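You operate a simulated robot arm through the tools that you are given. There is no shell and no other tool. Be economical: measure what you need, move in short steps, check, and stop when the job is done.

You run a simulated robot arm. Do the job below in one go: nothing can be reset, and whatever is moved stays where it is left.

TASK
Stand each marker in the block's hole of its own colour.
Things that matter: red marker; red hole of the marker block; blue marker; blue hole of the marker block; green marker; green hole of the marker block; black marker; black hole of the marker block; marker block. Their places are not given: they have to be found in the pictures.

It is judged by the outcome, as a careful person would: the job done as asked, and still so three seconds after it is handed in. It fails if anything else is knocked over, pushed out of place, dropped, spilled or broken.

THE ROBOT
A 7-joint arm with a two-finger parallel gripper, fixed in place. Base frame: the origin is at the foot of the arm, x ahead of it, y to its left, z up; the work surface is at about z = 0. Lengths are in mm, angles in degrees, forces in N, time in s.
With the tool pointing down near the work surface it reaches from about 240 to 620 mm from the base axis. Its first joint turns from -66.0 to 66.0 degrees. Payload 2.6 kg.
The tool frame sits at the grasp point between the pads (the TCP): z along the fingers, y along the line on which they close. The tips reach 30 mm beyond it. Largest opening 94 mm; finger width 28, thickness 10; the body of the gripper, 50 by 96 mm, starts 55 mm behind the TCP.
Orientation is that of the tool frame in the base frame, as a unit quaternion [x, y, z, w]. With the fingers straight down and closing along the base's y, the tool's x points along the base's -x, its y along +y and its z along -z.

THE INTERFACE
- The arm moves only by the tool step_arm. Its argument "plan" is a list of rows, each an object (a shift or turn left out is 0, a gripper value left out holds the last) with "hand": the finger opening in m, from 0 to 0.094; "xyz": the shift along the base's x, y, z in m, a list of three; "rot": the turn, a rotation vector about the base's x, y, z in degrees, a list of three. In form: [{"hand": hand, "xyz": [dx, dy, dz], "rot": [wx, wy, wz]}, ...]. A call has 1 to 20 rows; each row is the pose to reach, as a shift and turn from the pose commanded when the call began. Rows are played at 5 a second. More than 50 mm and 8.6 degrees between two rows, or a gripper value outside its range, and nothing of the call is played. Where a pose cannot be reached the arm comes as near as it can. A force on the tool above 40 N (or 10 N above the force at the start of the call, whichever is more), or a blocked arm, ends the call early, and 0.2 s more pass. Each finger travels about 72 mm/s and halts on what it meets, pressing with about 28 N; the grip force reading is that of the motor and also rises with nothing between the fingers. The clock runs only during rows and for 0.2 s after the last one: add rows that repeat a pose to give the fingers time. The reply holds the time, the measured pose of the TCP, the force on the tool along the base axes, the opening and the grip force, in the units named above and with some noise.
- Cameras (640 x 400 px; columns grow to the right, rows downward): "scene" is fixed at [33.8, 436.7, 556.6]; the picture's right is [-0.74, -0.68, 0.00], its down [-0.41, 0.44, -0.80] and it looks along [0.54, -0.59, -0.60] (base axes); focal length 329 px, centre (320, 200). "wrist" rides on the gripper at [-37, 0, -58] in the tool frame; the picture's right is [0.00, -1.00, 0.00], its down [0.97, 0.00, -0.24] and it looks along [0.24, 0.00, 0.97] (tool axes); focal length 218 px, centre (320, 200).
- grab_frame(camera): a new picture of that camera. It takes no simulated time.
- measure_at(camera, pixels): for up to 12 pixels [column, row] of the newest picture of that camera ("zoom" is the newest enlarged one), the place [x, y, z] in the base frame of the surface seen there, good to about 2 mm, but the place of the scene camera against the robot may be out by one fixed shift of up to 12 mm in any direction. It takes no simulated time.
- zoom(camera, box): a new picture of the part [left, top, right, bottom] of that camera's present view, enlarged. It takes no simulated time.
- job_done(): hands the job in; it is judged then, once.

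Go step by step. Measure first, check grasps and placings, and put right what went wrong. The budget is 80 turns and 38 pictures, counting those below and the enlarged ones. Unless the task says otherwise, let go and move clear before handing in, and close with one line.

The tools are called after "Request:" as a command line: name --argument value ..., lists and objects as JSON in quotes. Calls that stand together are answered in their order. step_arm: Moves the arm, as the interface text tells. Its arguments: {"type":"object","properties":{"plan":{"type":"array","items":{"type":"object","properties":{"hand":{"type":"number"},"xyz":{"type":"array","items":{"type":"number"}},"rot":{"type":"array","items":{"type":"number"}}}}}},"required":["plan"]} The other tools are called the same way: grab_frame (camera) takes a picture; measure_at (camera, pixels) gives the place of the surface under pixels of a picture; zoom (camera, box) takes an enlarged picture of a part of a camera's view; job_done () hands the job in.

At the start:

```text
time: 0.0
tool_pos: [383.1, 41.3, 225.0]
tool_rot: [0.0, 1.0, 0.0, 0.0]
contact_force: [0.2, 0.0, 0.4]
opening: 93.8
grip_force: 0.1
```

scene: 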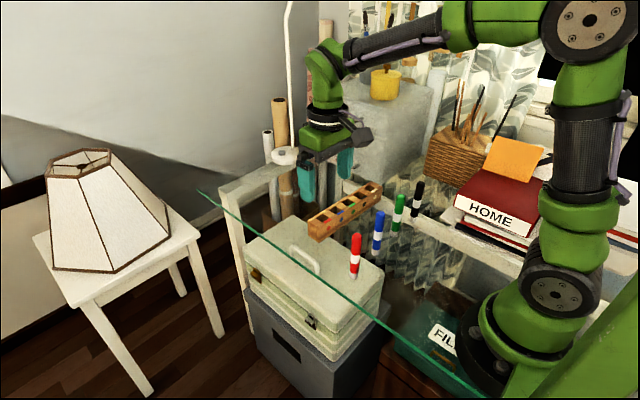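
wrist: 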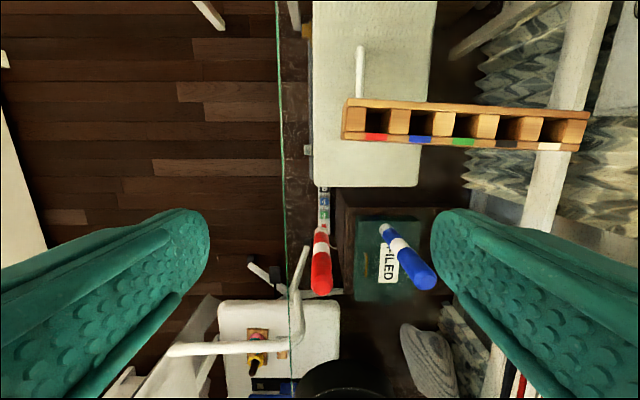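

The scene shows four markers standing near (355,255), (378,230), (398,212), (418,198), and a block at (345,210) on a glass table. I'll enlarge both views.

Request:
zoom --camera "scene" --box '[290, 160, 450, 290]'

Request:
zoom --camera "wrist" --box '[290, 60, 610, 310]'

```text
3.08 times, centred on (370, 225) of scene
```

zoom: 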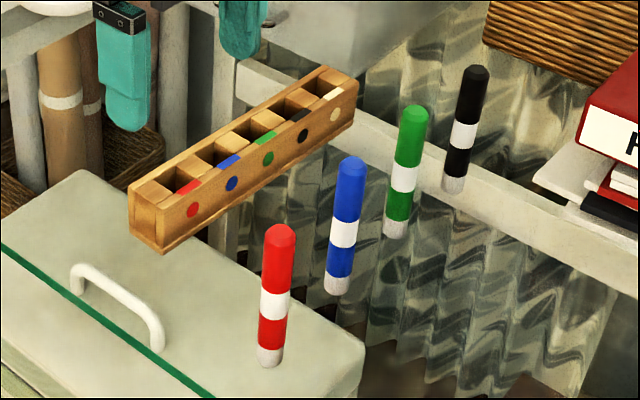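

```text
1.60 times, centred on (450, 185) of wrist
```

zoom: 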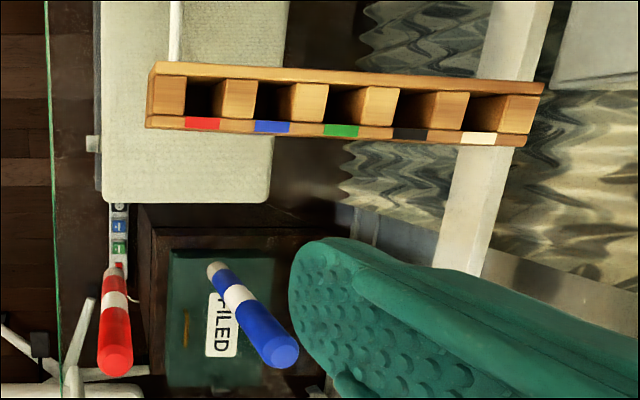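

The wrist zoom shows the block's holes red to white at (205,98)…(490,112), and the red and blue markers' caps at (115,360) and (285,350). I'll measure these and the markers in the scene view.

Request:
measure_at --camera "zoom" --pixels '[[156, 64], [148, 124], [543, 88], [525, 143], [202, 123], [271, 127], [341, 131], [410, 134], [478, 139], [115, 360], [285, 352], [240, 100]]'

Request:
measure_at --camera "scene" --pixels '[[356, 235], [355, 256], [353, 276], [379, 213], [377, 235], [400, 197], [398, 219], [419, 184], [416, 204], [310, 221], [372, 184], [340, 226]]'

```text
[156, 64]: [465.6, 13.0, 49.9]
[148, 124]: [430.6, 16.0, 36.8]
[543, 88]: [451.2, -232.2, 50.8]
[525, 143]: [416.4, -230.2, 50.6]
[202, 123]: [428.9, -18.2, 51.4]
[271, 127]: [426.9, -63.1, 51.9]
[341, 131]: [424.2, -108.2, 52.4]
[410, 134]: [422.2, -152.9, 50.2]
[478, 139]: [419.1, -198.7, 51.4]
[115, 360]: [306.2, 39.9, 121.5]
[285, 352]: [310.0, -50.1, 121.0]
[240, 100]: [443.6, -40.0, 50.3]
```

```text
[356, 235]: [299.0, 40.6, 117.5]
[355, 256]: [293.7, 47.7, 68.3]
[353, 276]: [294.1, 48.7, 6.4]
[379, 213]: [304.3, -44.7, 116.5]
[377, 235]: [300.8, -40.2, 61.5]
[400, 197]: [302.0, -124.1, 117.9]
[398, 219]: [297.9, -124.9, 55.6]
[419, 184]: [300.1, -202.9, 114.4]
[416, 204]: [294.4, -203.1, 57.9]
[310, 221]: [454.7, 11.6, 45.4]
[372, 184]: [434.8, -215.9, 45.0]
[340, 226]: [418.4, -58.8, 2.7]
```

The markers stand about 120 mm tall along x≈300, and the block is about 50 mm tall with its holes at 45 mm pitch. I'll move the wrist camera above the block to locate the holes precisely.

Request:
step_arm --plan '[{"hand": 0.094, "xyz": [0.025, -0.04, 0]}, {"xyz": [0.05, -0.08, 0]}, {"xyz": [0.075, -0.12, 0]}, {"xyz": [0.08, -0.145, 0]}, {"xyz": [0.08, -0.145, 0]}]'

Request:
zoom --camera "wrist" --box '[160, 80, 480, 280]'

```text
time: 1.2
tool_pos: [465.1, -105.3, 224.1]
tool_rot: [0.0, 1.0, 0.0, 0.001]
contact_force: [0.3, 0.0, 0.5]
opening: 94.1
grip_force: 0.1
```

```text
2.00 times, centred on (320, 180) of wrist
```

zoom: 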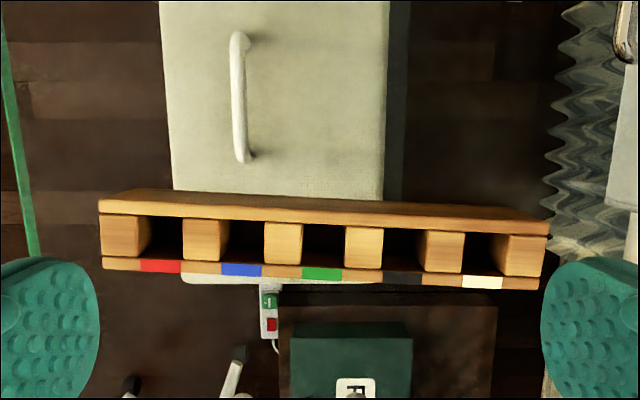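

The holes are now clearly visible, with the red one spanning columns about 140-182 and rows 217-260. I'll measure the hole edges.

Request:
measure_at --camera "zoom" --pixels '[[141, 267], [181, 267], [222, 270], [262, 270], [303, 274], [342, 275], [384, 277], [423, 279], [205, 222], [204, 260], [363, 230], [363, 267]]'

Request:
zoom --camera "wrist" --box '[200, 160, 300, 222]'

```text
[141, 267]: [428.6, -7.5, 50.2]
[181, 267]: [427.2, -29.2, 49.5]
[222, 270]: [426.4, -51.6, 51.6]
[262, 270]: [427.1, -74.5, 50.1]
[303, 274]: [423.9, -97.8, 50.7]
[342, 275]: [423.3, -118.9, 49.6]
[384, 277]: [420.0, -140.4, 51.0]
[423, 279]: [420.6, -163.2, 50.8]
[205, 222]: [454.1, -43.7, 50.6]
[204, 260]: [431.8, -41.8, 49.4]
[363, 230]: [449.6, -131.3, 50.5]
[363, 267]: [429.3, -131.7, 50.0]
```

```text
6.40 times, centred on (250, 191) of wrist
```

zoom: 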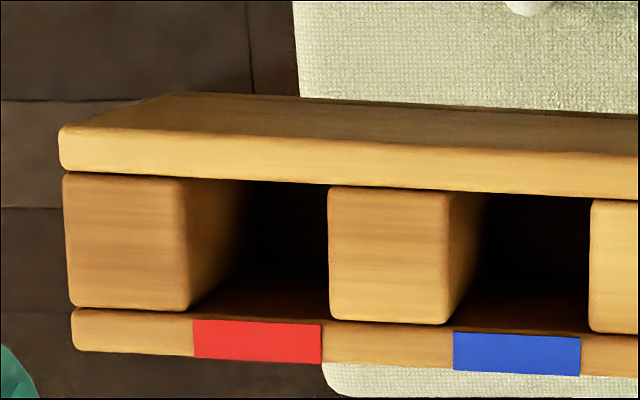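

The edges of the red and blue holes are sharp in this enlargement, so I'll measure their rims.

Request:
measure_at --camera "zoom" --pixels '[[180, 240], [335, 250], [442, 260], [597, 265], [260, 170], [262, 325], [530, 185], [524, 338], [68, 240], [125, 160], [125, 325], [180, 300]]'

Request:
zoom --camera "wrist" --box '[290, 160, 390, 222]'

```text
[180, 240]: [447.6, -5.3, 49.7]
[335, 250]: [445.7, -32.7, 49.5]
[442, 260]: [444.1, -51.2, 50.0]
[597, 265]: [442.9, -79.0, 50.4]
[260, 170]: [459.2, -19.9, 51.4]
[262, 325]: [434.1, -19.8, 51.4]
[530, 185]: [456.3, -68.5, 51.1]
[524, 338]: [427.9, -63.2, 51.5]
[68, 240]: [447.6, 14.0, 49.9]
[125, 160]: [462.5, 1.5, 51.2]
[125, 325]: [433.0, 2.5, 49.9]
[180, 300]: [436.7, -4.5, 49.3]
```

```text
6.40 times, centred on (340, 191) of wrist
```

zoom: 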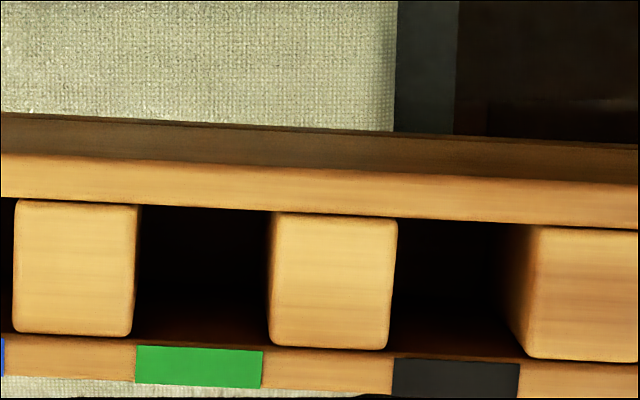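

Ray calculations put the holes at red (446,-18), blue (444,-62.5), green (441.5,-107) and black (439,-152), each about 24 mm square, with the block turned about 3°. Next I'll move above the green and black markers to locate them.

Request:
step_arm --plan '[{"hand": 0.05, "xyz": [-0.04, -0.015, 0]}, {"xyz": [-0.08, -0.03, 0]}, {"xyz": [-0.12, -0.045, 0]}, {"xyz": [-0.15, -0.06, 0]}, {"xyz": [-0.15, -0.06, 0]}]'

Request:
grab_frame --camera "wrist"

```text
time: 2.4
tool_pos: [313.3, -164.7, 225.2]
tool_rot: [0.0, 1.0, 0.0, 0.0]
contact_force: [-0.4, -0.1, 0.3]
opening: 50.0
grip_force: 0.1
```

```text
30 pictures are left
```

wrist: 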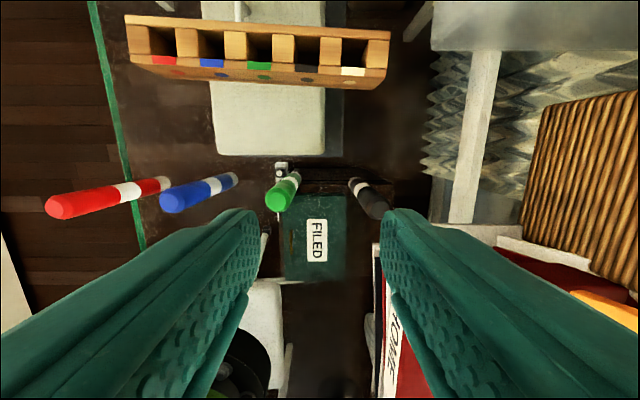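

All four markers are visible, with caps at about (57,206), (172,200), (277,199) and (378,210). I'll enlarge the view for precise positions.

Request:
zoom --camera "wrist" --box '[240, 150, 400, 250]'

Request:
zoom --camera "wrist" --box '[40, 140, 250, 240]'

```text
4.00 times, centred on (320, 200) of wrist
```

zoom: 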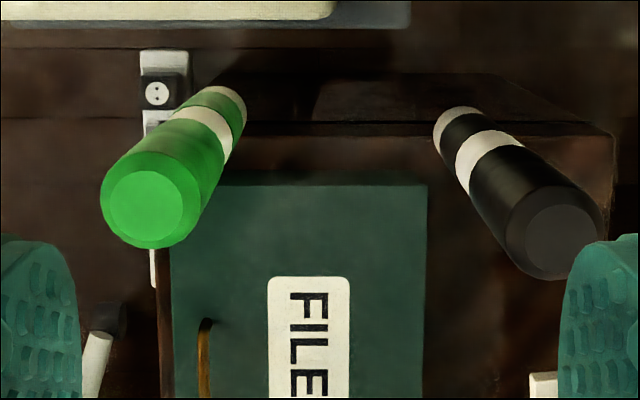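

```text
3.05 times, centred on (145, 190) of wrist
```

zoom: 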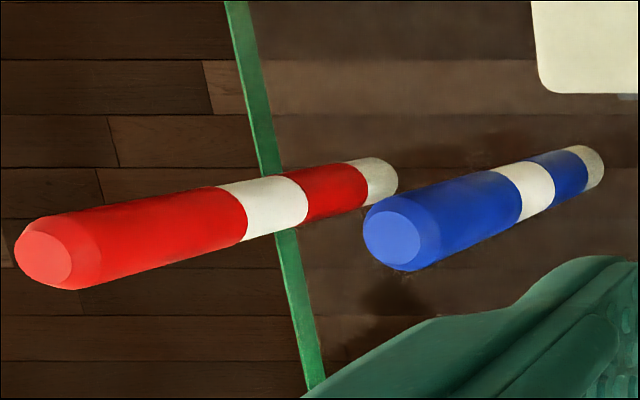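

I'll check my ray estimates (red (304,40), blue (309,-48), green (310,-131), black (303,-211)) by measuring the red and blue flat cap tops.

Request:
measure_at --camera "zoom" --pixels '[[44, 253], [392, 236], [30, 240], [60, 270], [375, 225], [408, 248]]'

Request:
measure_at --camera "wrist" --pixels '[[276, 200], [277, 201], [380, 209], [381, 210]]'

```text
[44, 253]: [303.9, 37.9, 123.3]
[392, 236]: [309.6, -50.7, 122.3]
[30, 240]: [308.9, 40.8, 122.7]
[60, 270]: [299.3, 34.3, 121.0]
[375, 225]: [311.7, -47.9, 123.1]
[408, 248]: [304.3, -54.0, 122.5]
```

```text
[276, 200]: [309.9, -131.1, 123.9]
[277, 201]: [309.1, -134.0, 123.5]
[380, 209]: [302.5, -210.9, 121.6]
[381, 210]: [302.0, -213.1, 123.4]
```

The cap tops agree with my estimates at z≈122.5. I'll start with black: move above it at (302.5,-211.7) with a 50 mm opening, descend to z≈93 and close.

Request:
step_arm --plan '[{"hand": 0.056, "xyz": [-0.0108, -0.047, 0]}, {"xyz": [-0.0108, -0.047, 0]}, {"xyz": [-0.0108, -0.047, -0.04]}, {"xyz": [-0.0108, -0.047, -0.075]}, {"xyz": [-0.0108, -0.047, -0.105]}, {"xyz": [-0.0108, -0.047, -0.132]}, {"xyz": [-0.0108, -0.047, -0.132]}]'

Request:
grab_frame --camera "wrist"

```text
time: 4.0
tool_pos: [304.9, -212.8, 95.1]
tool_rot: [0.002, 1.0, 0.0, 0.0]
contact_force: [0.2, -0.3, -0.1]
opening: 55.8
grip_force: 0.0
```

```text
27 pictures are left
```

wrist: 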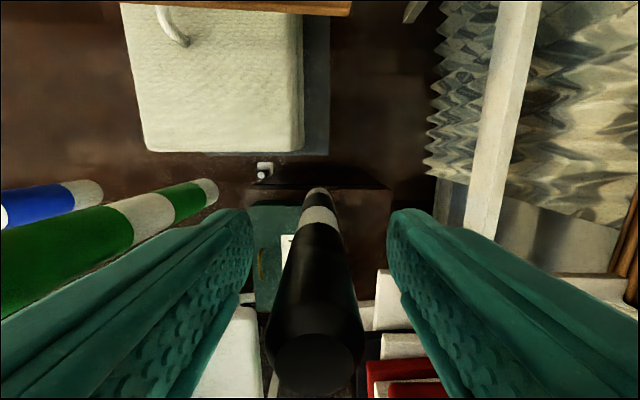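

The black cap sits at (315,365), about 1 mm off centre, so I'll shift by 1 mm and close.

Request:
step_arm --plan '[{"hand": 0.056, "xyz": [0, 0.001, -0.002]}, {"hand": 0.04, "xyz": [0, 0.001, -0.002]}, {"hand": 0.025, "xyz": [0, 0.001, -0.002]}, {"hand": 0.01, "xyz": [0, 0.001, -0.002]}, {"hand": 0.01, "xyz": [0, 0.001, -0.002]}, {"hand": 0.01, "xyz": [0, 0.001, -0.002]}]'

Request:
grab_frame --camera "wrist"

```text
time: 5.4
tool_pos: [302.9, -210.4, 91.5]
tool_rot: [0.0, 1.0, 0.0, 0.0]
contact_force: [-0.1, 0.2, 0.0]
opening: 18.3
grip_force: 27.9
```

```text
26 pictures are left
```

wrist: 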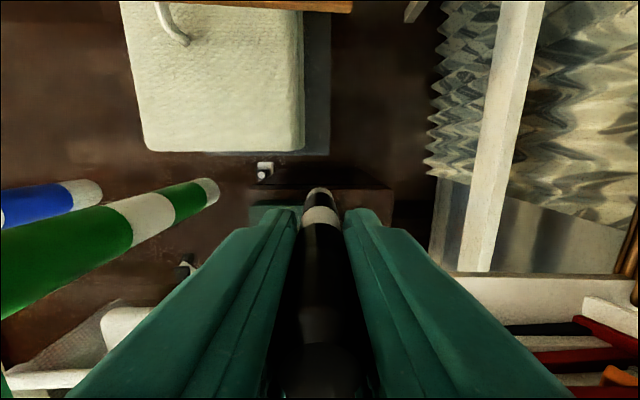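

Black is gripped with an 18.3 mm opening. I'll lift it 75 mm and carry it to above the black hole at (439,-152).

Request:
step_arm --plan '[{"xyz": [0, 0, 0.02]}, {"xyz": [0, 0, 0.05]}, {"xyz": [0, 0, 0.078]}, {"xyz": [0.035, 0.015, 0.078]}, {"xyz": [0.07, 0.03, 0.078]}, {"xyz": [0.105, 0.045, 0.078]}, {"xyz": [0.136, 0.0595, 0.078]}, {"xyz": [0.136, 0.0595, 0.078]}, {"xyz": [0.136, 0.0595, 0.078]}]'

Request:
zoom --camera "wrist" --box '[240, 130, 400, 230]'

```text
time: 7.4
tool_pos: [438.6, -150.2, 168.7]
tool_rot: [0.001, 1.0, 0.0, 0.0]
contact_force: [-0.7, -0.5, -0.2]
opening: 18.6
grip_force: 28.1
```

```text
4.00 times, centred on (320, 180) of wrist
```

zoom: 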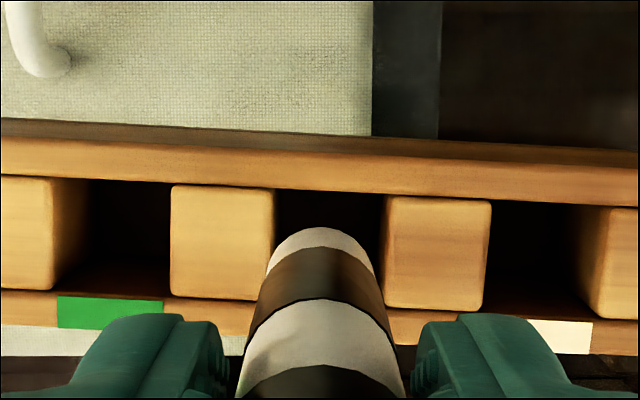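

Relative to the gripped marker (bottom at column 322), the black hole (centre (330,249) in the zoom) is about 1.7 mm toward -y and aligned in x. I'll correct that and lower into the hole.

Request:
step_arm --plan '[{"xyz": [0, -0.0017, 0]}, {"xyz": [0, -0.0017, -0.015]}, {"xyz": [0, -0.0017, -0.025]}, {"xyz": [0, -0.0017, -0.035]}, {"xyz": [0, -0.0017, -0.045]}, {"xyz": [0, -0.0017, -0.055]}, {"xyz": [0, -0.0017, -0.06]}, {"xyz": [0, -0.0017, -0.06]}]'

Request:
zoom --camera "scene" --box '[290, 140, 450, 240]'

```text
time: 9.2
tool_pos: [439.7, -152.0, 110.5]
tool_rot: [0.001, 1.0, 0.0, 0.0]
contact_force: [0.2, 0.6, 0.2]
opening: 18.3
grip_force: 27.8
```

```text
4.00 times, centred on (370, 190) of scene
```

zoom: 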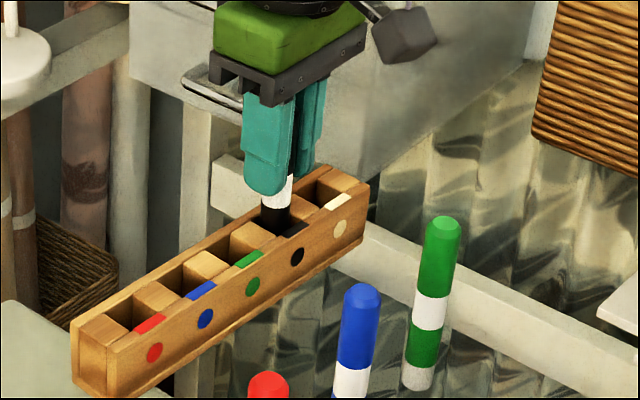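

Black is inside its hole with no side force. I'll lower slowly until the force changes.

Request:
step_arm --plan '[{"xyz": [0, 0, -0.004]}, {"xyz": [0, 0, -0.007]}, {"xyz": [0, 0, -0.009]}, {"xyz": [0, 0, -0.011]}, {"xyz": [0, 0, -0.013]}, {"xyz": [0, 0, -0.015]}, {"xyz": [0, 0, -0.017]}, {"xyz": [0, 0, -0.0185]}]'

```text
time: 11.0
tool_pos: [438.7, -153.4, 91.6]
tool_rot: [0.001, 1.0, -0.001, 0.001]
contact_force: [-0.2, 1.1, 24.0]
opening: 18.2
grip_force: 27.9
```

The marker has bottomed with a 24 N reading at z=91.6. I'll ease up 1 mm, open to 36 mm and rise.

Request:
step_arm --plan '[{"xyz": [0, 0, 0.001]}, {"hand": 0.026, "xyz": [0, 0, 0.001]}, {"hand": 0.036, "xyz": [0, 0, 0.001]}, {"hand": 0.036, "xyz": [0, 0, 0.001]}, {"xyz": [0, 0, 0.03]}, {"xyz": [0, 0, 0.07]}, {"xyz": [0, 0, 0.11]}, {"xyz": [0, 0, 0.133]}, {"xyz": [0, 0, 0.133]}]'

Request:
zoom --camera "scene" --box '[290, 140, 450, 240]'

```text
time: 13.0
tool_pos: [437.8, -152.8, 225.5]
tool_rot: [0.0, 1.0, -0.001, 0.0]
contact_force: [-0.1, 0.0, 0.9]
opening: 35.8
grip_force: 0.1
```

```text
4.00 times, centred on (370, 190) of scene
```

zoom: 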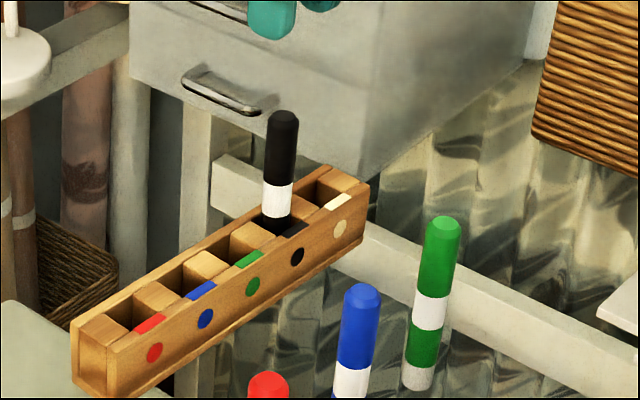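

Black stands upright in its hole. Next is green at about (309.7,-131.7): move above it, then descend with a 56 mm opening.

Request:
step_arm --plan '[{"xyz": [-0.035, 0.005, 0]}, {"hand": 0.056, "xyz": [-0.07, 0.01, 0]}, {"xyz": [-0.105, 0.016, 0]}, {"xyz": [-0.1285, 0.0205, 0]}, {"xyz": [-0.1285, 0.0205, 0]}, {"xyz": [-0.1285, 0.0205, -0.04]}, {"xyz": [-0.1285, 0.0205, -0.075]}, {"xyz": [-0.1285, 0.0205, -0.105]}, {"xyz": [-0.1285, 0.0205, -0.132]}, {"xyz": [-0.1285, 0.0205, -0.132]}]'

Request:
grab_frame --camera "wrist"

```text
time: 15.2
tool_pos: [310.7, -131.9, 93.1]
tool_rot: [0.002, 1.0, 0.0, 0.0]
contact_force: [-0.5, -0.1, 0.0]
opening: 55.8
grip_force: 0.0
```

```text
22 pictures are left
```

wrist: 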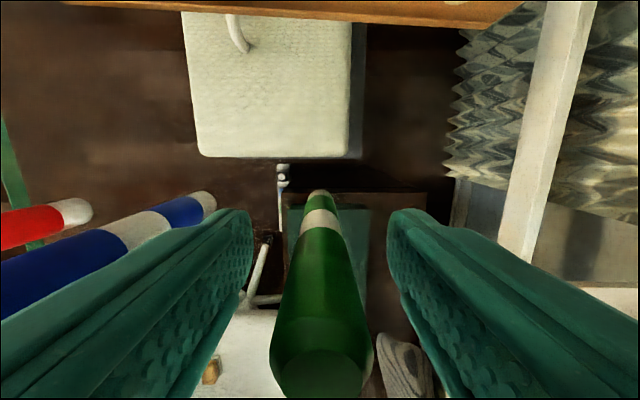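

Green is centred between the fingers. I'll close, lift and carry it over the green hole.

Request:
step_arm --plan '[{"hand": 0.04}, {"hand": 0.025}, {"hand": 0.01}, {"hand": 0.01}, {"hand": 0.01}, {"xyz": [0, 0, 0.02]}, {"xyz": [0, 0, 0.05]}, {"xyz": [0, 0, 0.078]}, {"xyz": [0.035, 0.007, 0.078]}, {"xyz": [0.07, 0.014, 0.078]}, {"xyz": [0.105, 0.02, 0.078]}, {"xyz": [0.1317, 0.0245, 0.078]}, {"xyz": [0.1317, 0.0245, 0.078]}, {"xyz": [0.1317, 0.0245, 0.078]}]'

Request:
zoom --camera "wrist" --box '[240, 130, 400, 230]'

```text
time: 18.2
tool_pos: [441.4, -107.6, 169.0]
tool_rot: [0.0, 1.0, -0.001, 0.0]
contact_force: [0.2, -0.1, -0.8]
opening: 18.4
grip_force: 28.4
```

```text
4.00 times, centred on (320, 180) of wrist
```

zoom: 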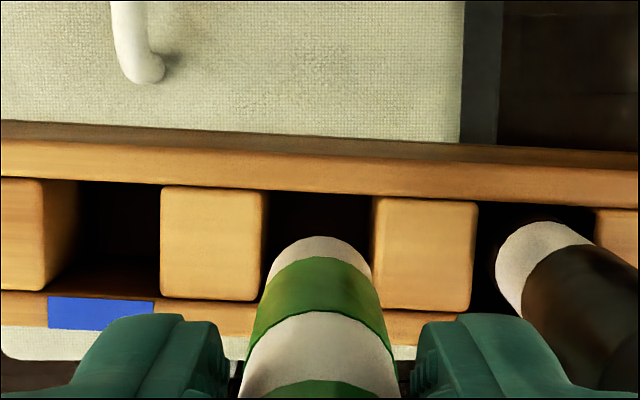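

The hole centre is about (318,248) and the marker bottom edge at (319,236), so it needs about +1.2 mm in x and +0.3 mm in y. I'll correct and lower it.

Request:
step_arm --plan '[{"xyz": [0.0012, 0.0003, 0]}, {"xyz": [0.0012, 0.0003, -0.015]}, {"xyz": [0.0012, 0.0003, -0.025]}, {"xyz": [0.0012, 0.0003, -0.035]}, {"xyz": [0.0012, 0.0003, -0.045]}, {"xyz": [0.0012, 0.0003, -0.055]}, {"xyz": [0.0012, 0.0003, -0.063]}, {"xyz": [0.0012, 0.0003, -0.068]}, {"xyz": [0.0012, 0.0003, -0.072]}, {"xyz": [0.0012, 0.0003, -0.074]}, {"xyz": [0.0012, 0.0003, -0.076]}, {"xyz": [0.0012, 0.0003, -0.0775]}]'

```text
time: 20.8
tool_pos: [444.7, -106.4, 93.2]
tool_rot: [0.0, 1.0, 0.0, 0.003]
contact_force: [1.5, 0.0, 24.6]
opening: 18.8
grip_force: 28.5
```

Green has seated at z≈93 with 24 N. I'll ease up, release and rise.

Request:
step_arm --plan '[{"xyz": [0, 0, 0.001]}, {"hand": 0.026, "xyz": [0, 0, 0.001]}, {"hand": 0.036, "xyz": [0, 0, 0.001]}, {"hand": 0.036, "xyz": [0, 0, 0.001]}, {"xyz": [0, 0, 0.03]}, {"xyz": [0, 0, 0.07]}, {"xyz": [0, 0, 0.11]}, {"xyz": [0, 0, 0.132]}, {"xyz": [0, 0, 0.132]}]'

Request:
zoom --camera "scene" --box '[290, 150, 450, 250]'

```text
time: 22.8
tool_pos: [442.1, -105.6, 225.1]
tool_rot: [0.0, 1.0, 0.0, 0.0]
contact_force: [1.5, -0.7, -0.5]
opening: 35.7
grip_force: 0.1
```

```text
4.00 times, centred on (370, 200) of scene
```

zoom: 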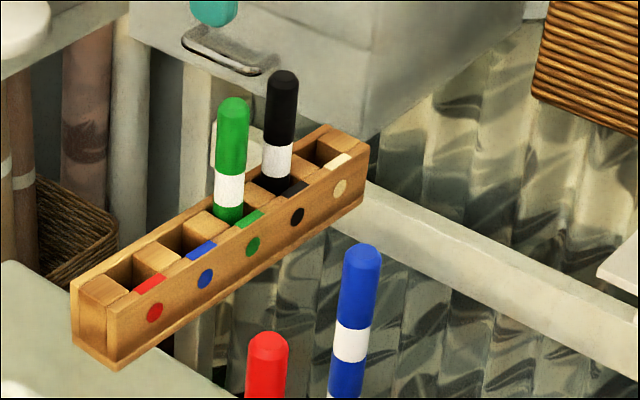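

Green is in place. Next is blue at about (309.2,-49.5).

Request:
step_arm --plan '[{"xyz": [-0.035, 0.015, 0]}, {"hand": 0.056, "xyz": [-0.07, 0.03, 0]}, {"xyz": [-0.105, 0.045, 0]}, {"xyz": [-0.1335, 0.0574, 0]}, {"xyz": [-0.1335, 0.0574, 0]}, {"xyz": [-0.1335, 0.0574, -0.04]}, {"xyz": [-0.1335, 0.0574, -0.075]}, {"xyz": [-0.1335, 0.0574, -0.105]}, {"xyz": [-0.1335, 0.0574, -0.1325]}, {"xyz": [-0.1335, 0.0574, -0.1325]}]'

Request:
grab_frame --camera "wrist"

```text
time: 25.0
tool_pos: [310.3, -50.4, 93.7]
tool_rot: [0.0, 1.0, 0.0, 0.0]
contact_force: [0.2, 0.5, -0.2]
opening: 56.0
grip_force: 0.1
```

```text
19 pictures are left
```

wrist: 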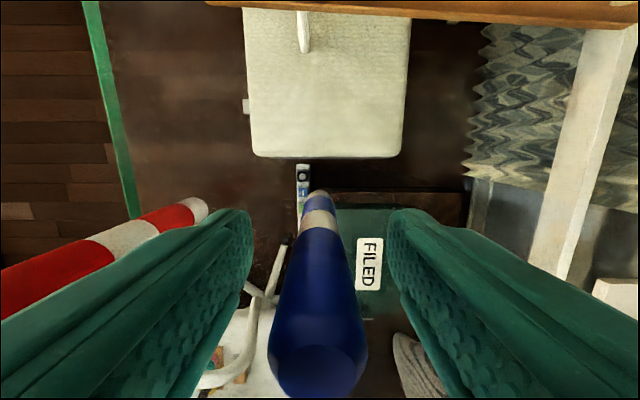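

Blue is centred between the fingers. I'll close, lift and carry it over the blue hole at (444,-62.4).

Request:
step_arm --plan '[{"hand": 0.04}, {"hand": 0.025}, {"hand": 0.01}, {"hand": 0.01}, {"hand": 0.01}, {"xyz": [0, 0, 0.02]}, {"xyz": [0, 0, 0.05]}, {"xyz": [0, 0, 0.078]}, {"xyz": [0.035, -0.003, 0.078]}, {"xyz": [0.07, -0.006, 0.078]}, {"xyz": [0.105, -0.01, 0.078]}, {"xyz": [0.1347, -0.0129, 0.078]}, {"xyz": [0.1347, -0.0129, 0.078]}, {"xyz": [0.1347, -0.0129, 0.078]}]'

Request:
zoom --camera "wrist" --box '[240, 130, 400, 230]'

```text
time: 28.0
tool_pos: [445.9, -62.2, 168.8]
tool_rot: [0.0, 1.0, 0.001, 0.0]
contact_force: [0.0, 0.0, -0.6]
opening: 18.6
grip_force: 27.4
```

```text
4.00 times, centred on (320, 180) of wrist
```

zoom: 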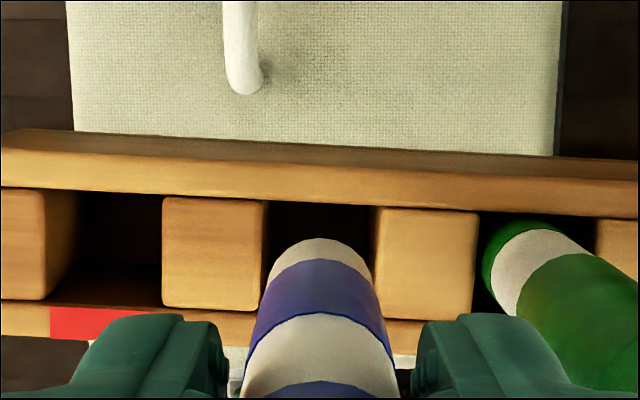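

Blue is nearly aligned, needing about -0.6 mm in x. I'll lower it in.

Request:
step_arm --plan '[{"xyz": [-0.0006, 0, 0]}, {"xyz": [-0.0006, 0, -0.015]}, {"xyz": [-0.0006, 0, -0.025]}, {"xyz": [-0.0006, 0, -0.035]}, {"xyz": [-0.0006, 0, -0.045]}, {"xyz": [-0.0006, 0, -0.055]}, {"xyz": [-0.0006, 0, -0.063]}, {"xyz": [-0.0006, 0, -0.068]}, {"xyz": [-0.0006, 0, -0.072]}, {"xyz": [-0.0006, 0, -0.074]}, {"xyz": [-0.0006, 0, -0.076]}, {"xyz": [-0.0006, 0, -0.0775]}]'

```text
time: 30.6
tool_pos: [444.5, -63.0, 92.6]
tool_rot: [0.001, 1.0, 0.0, 0.0]
contact_force: [0.4, 1.0, 23.1]
opening: 18.4
grip_force: 28.0
```

Blue has seated with 23 N. I'll release and rise.

Request:
step_arm --plan '[{"xyz": [0, 0, 0.001]}, {"hand": 0.026, "xyz": [0, 0, 0.001]}, {"hand": 0.036, "xyz": [0, 0, 0.001]}, {"hand": 0.036, "xyz": [0, 0, 0.001]}, {"xyz": [0, 0, 0.03]}, {"xyz": [0, 0, 0.07]}, {"xyz": [0, 0, 0.11]}, {"xyz": [0, 0, 0.132]}, {"xyz": [0, 0, 0.132]}]'

Request:
zoom --camera "scene" --box '[290, 160, 450, 260]'

```text
time: 32.6
tool_pos: [443.9, -63.6, 222.8]
tool_rot: [0.0, 1.0, 0.0, 0.0]
contact_force: [-0.1, -0.1, 0.6]
opening: 35.9
grip_force: 0.1
```

```text
4.00 times, centred on (370, 210) of scene
```

zoom: 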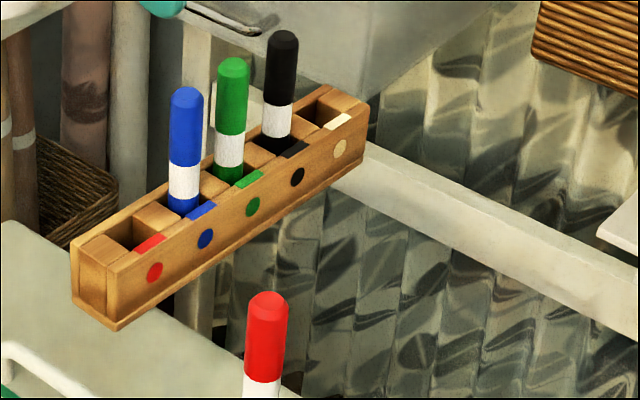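

Blue is in place. Last is red at about (304,38.5).

Request:
step_arm --plan '[{"xyz": [-0.035, 0.025, 0]}, {"hand": 0.056, "xyz": [-0.07, 0.05, 0]}, {"xyz": [-0.105, 0.075, 0]}, {"xyz": [-0.1393, 0.1009, 0]}, {"xyz": [-0.1393, 0.1009, 0]}, {"xyz": [-0.1393, 0.1009, -0.04]}, {"xyz": [-0.1393, 0.1009, -0.075]}, {"xyz": [-0.1393, 0.1009, -0.09]}, {"xyz": [-0.1393, 0.1009, -0.09]}]'

Request:
grab_frame --camera "wrist"

```text
time: 34.6
tool_pos: [304.9, 40.3, 135.0]
tool_rot: [0.0, 1.0, 0.0, 0.001]
contact_force: [0.2, 0.4, -0.2]
opening: 55.8
grip_force: 0.0
```

```text
16 pictures are left
```

wrist: 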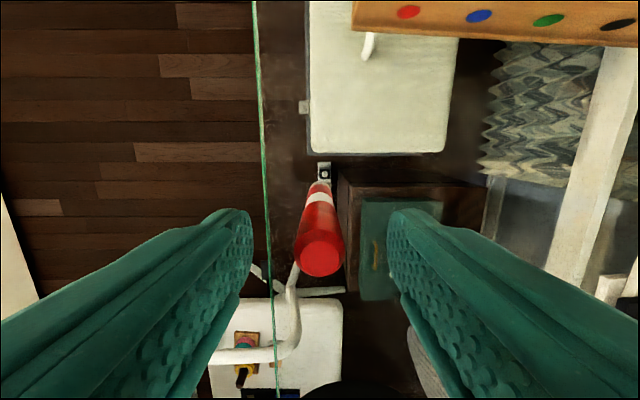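

Red is centred at (319,258). I'll descend, close, lift and carry it over the red hole.

Request:
step_arm --plan '[{"xyz": [0, 0, -0.025]}, {"xyz": [0, 0, -0.0425]}, {"hand": 0.04, "xyz": [0, 0, -0.0425]}, {"hand": 0.025, "xyz": [0, 0, -0.0425]}, {"hand": 0.01, "xyz": [0, 0, -0.0425]}, {"hand": 0.01, "xyz": [0, 0, -0.0425]}, {"hand": 0.01, "xyz": [0, 0, -0.0425]}, {"xyz": [0, 0, -0.02]}, {"xyz": [0, 0, 0.01]}, {"xyz": [0, 0, 0.0355]}, {"xyz": [0.035, -0.014, 0.0355]}, {"xyz": [0.07, -0.028, 0.0355]}, {"xyz": [0.105, -0.042, 0.0355]}, {"xyz": [0.142, -0.0565, 0.0355]}, {"xyz": [0.142, -0.0565, 0.0355]}, {"xyz": [0.142, -0.0565, 0.0355]}]'

Request:
zoom --camera "wrist" --box '[240, 130, 400, 230]'

```text
time: 38.0
tool_pos: [448.2, -18.5, 169.0]
tool_rot: [0.001, 1.0, 0.0, -0.001]
contact_force: [-0.2, 1.0, 0.2]
opening: 18.4
grip_force: 27.8
```

```text
4.00 times, centred on (320, 180) of wrist
```

zoom: 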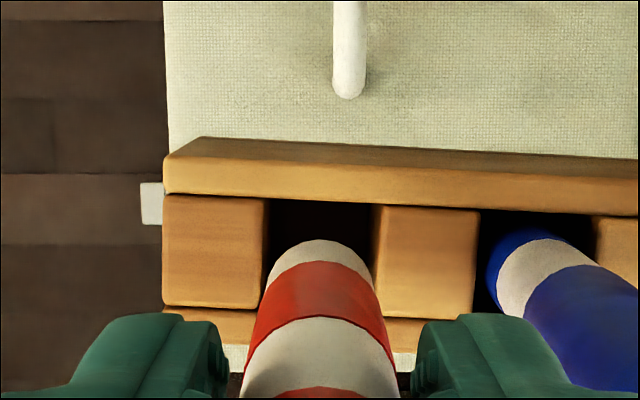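

Red is aligned with its hole (columns 266-374, marker bottom at (320,239)). I'll lower it.

Request:
step_arm --plan '[{"xyz": [-0.0002, 0, 0]}, {"xyz": [-0.0002, 0, -0.015]}, {"xyz": [-0.0002, 0, -0.025]}, {"xyz": [-0.0002, 0, -0.035]}, {"xyz": [-0.0002, 0, -0.045]}, {"xyz": [-0.0002, 0, -0.055]}, {"xyz": [-0.0002, 0, -0.063]}, {"xyz": [-0.0002, 0, -0.068]}, {"xyz": [-0.0002, 0, -0.072]}, {"xyz": [-0.0002, 0, -0.074]}, {"xyz": [-0.0002, 0, -0.076]}, {"xyz": [-0.0002, 0, -0.0775]}]'

```text
time: 40.6
tool_pos: [446.0, -17.1, 94.3]
tool_rot: [-0.001, 1.0, 0.0, 0.002]
contact_force: [2.3, 0.2, 23.5]
opening: 18.5
grip_force: 28.0
```

Red has seated with 23.5 N. I'll release, rise, and check from the scene camera.

Request:
step_arm --plan '[{"xyz": [0, 0, 0.001]}, {"hand": 0.026, "xyz": [0, 0, 0.001]}, {"hand": 0.036, "xyz": [0, 0, 0.001]}, {"hand": 0.036, "xyz": [0, 0, 0.001]}, {"xyz": [0, 0, 0.03]}, {"xyz": [0, 0, 0.07]}, {"xyz": [0, 0, 0.11]}, {"xyz": [0, 0, 0.14]}, {"xyz": [-0.04, 0, 0.14]}, {"xyz": [-0.08, 0, 0.14]}, {"xyz": [-0.08, 0, 0.14]}]'

Request:
zoom --camera "scene" --box '[270, 150, 430, 250]'

Request:
grab_frame --camera "scene"

```text
time: 43.0
tool_pos: [369.0, -19.2, 232.4]
tool_rot: [0.001, 1.0, 0.0, -0.001]
contact_force: [0.8, -0.3, -0.7]
opening: 36.1
grip_force: 0.0
```

```text
4.00 times, centred on (350, 200) of scene
```

zoom: 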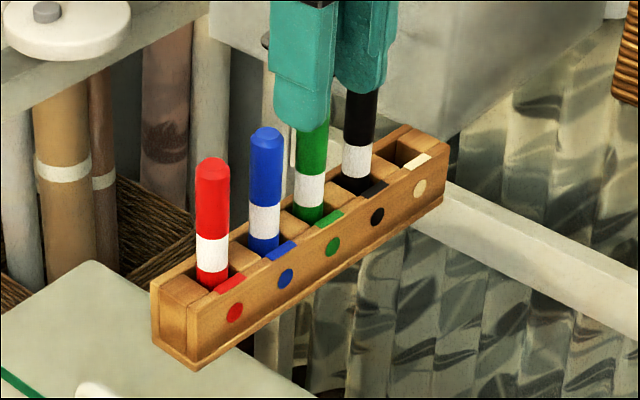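

```text
13 pictures are left
```

scene: 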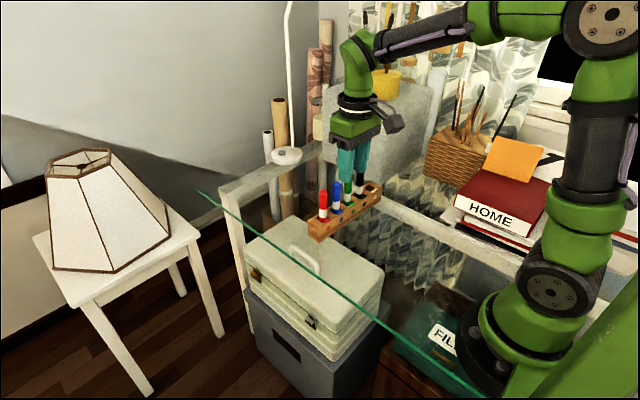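

All four markers stand upright in the holes of their own colours, the block has not moved, and the gripper is clear. I'm handing in the job.

Request:
job_done

```text
The job is handed in.
```

The red, blue, green and black markers each stand in the block's hole of their own colour, and the gripper is open and clear of them.
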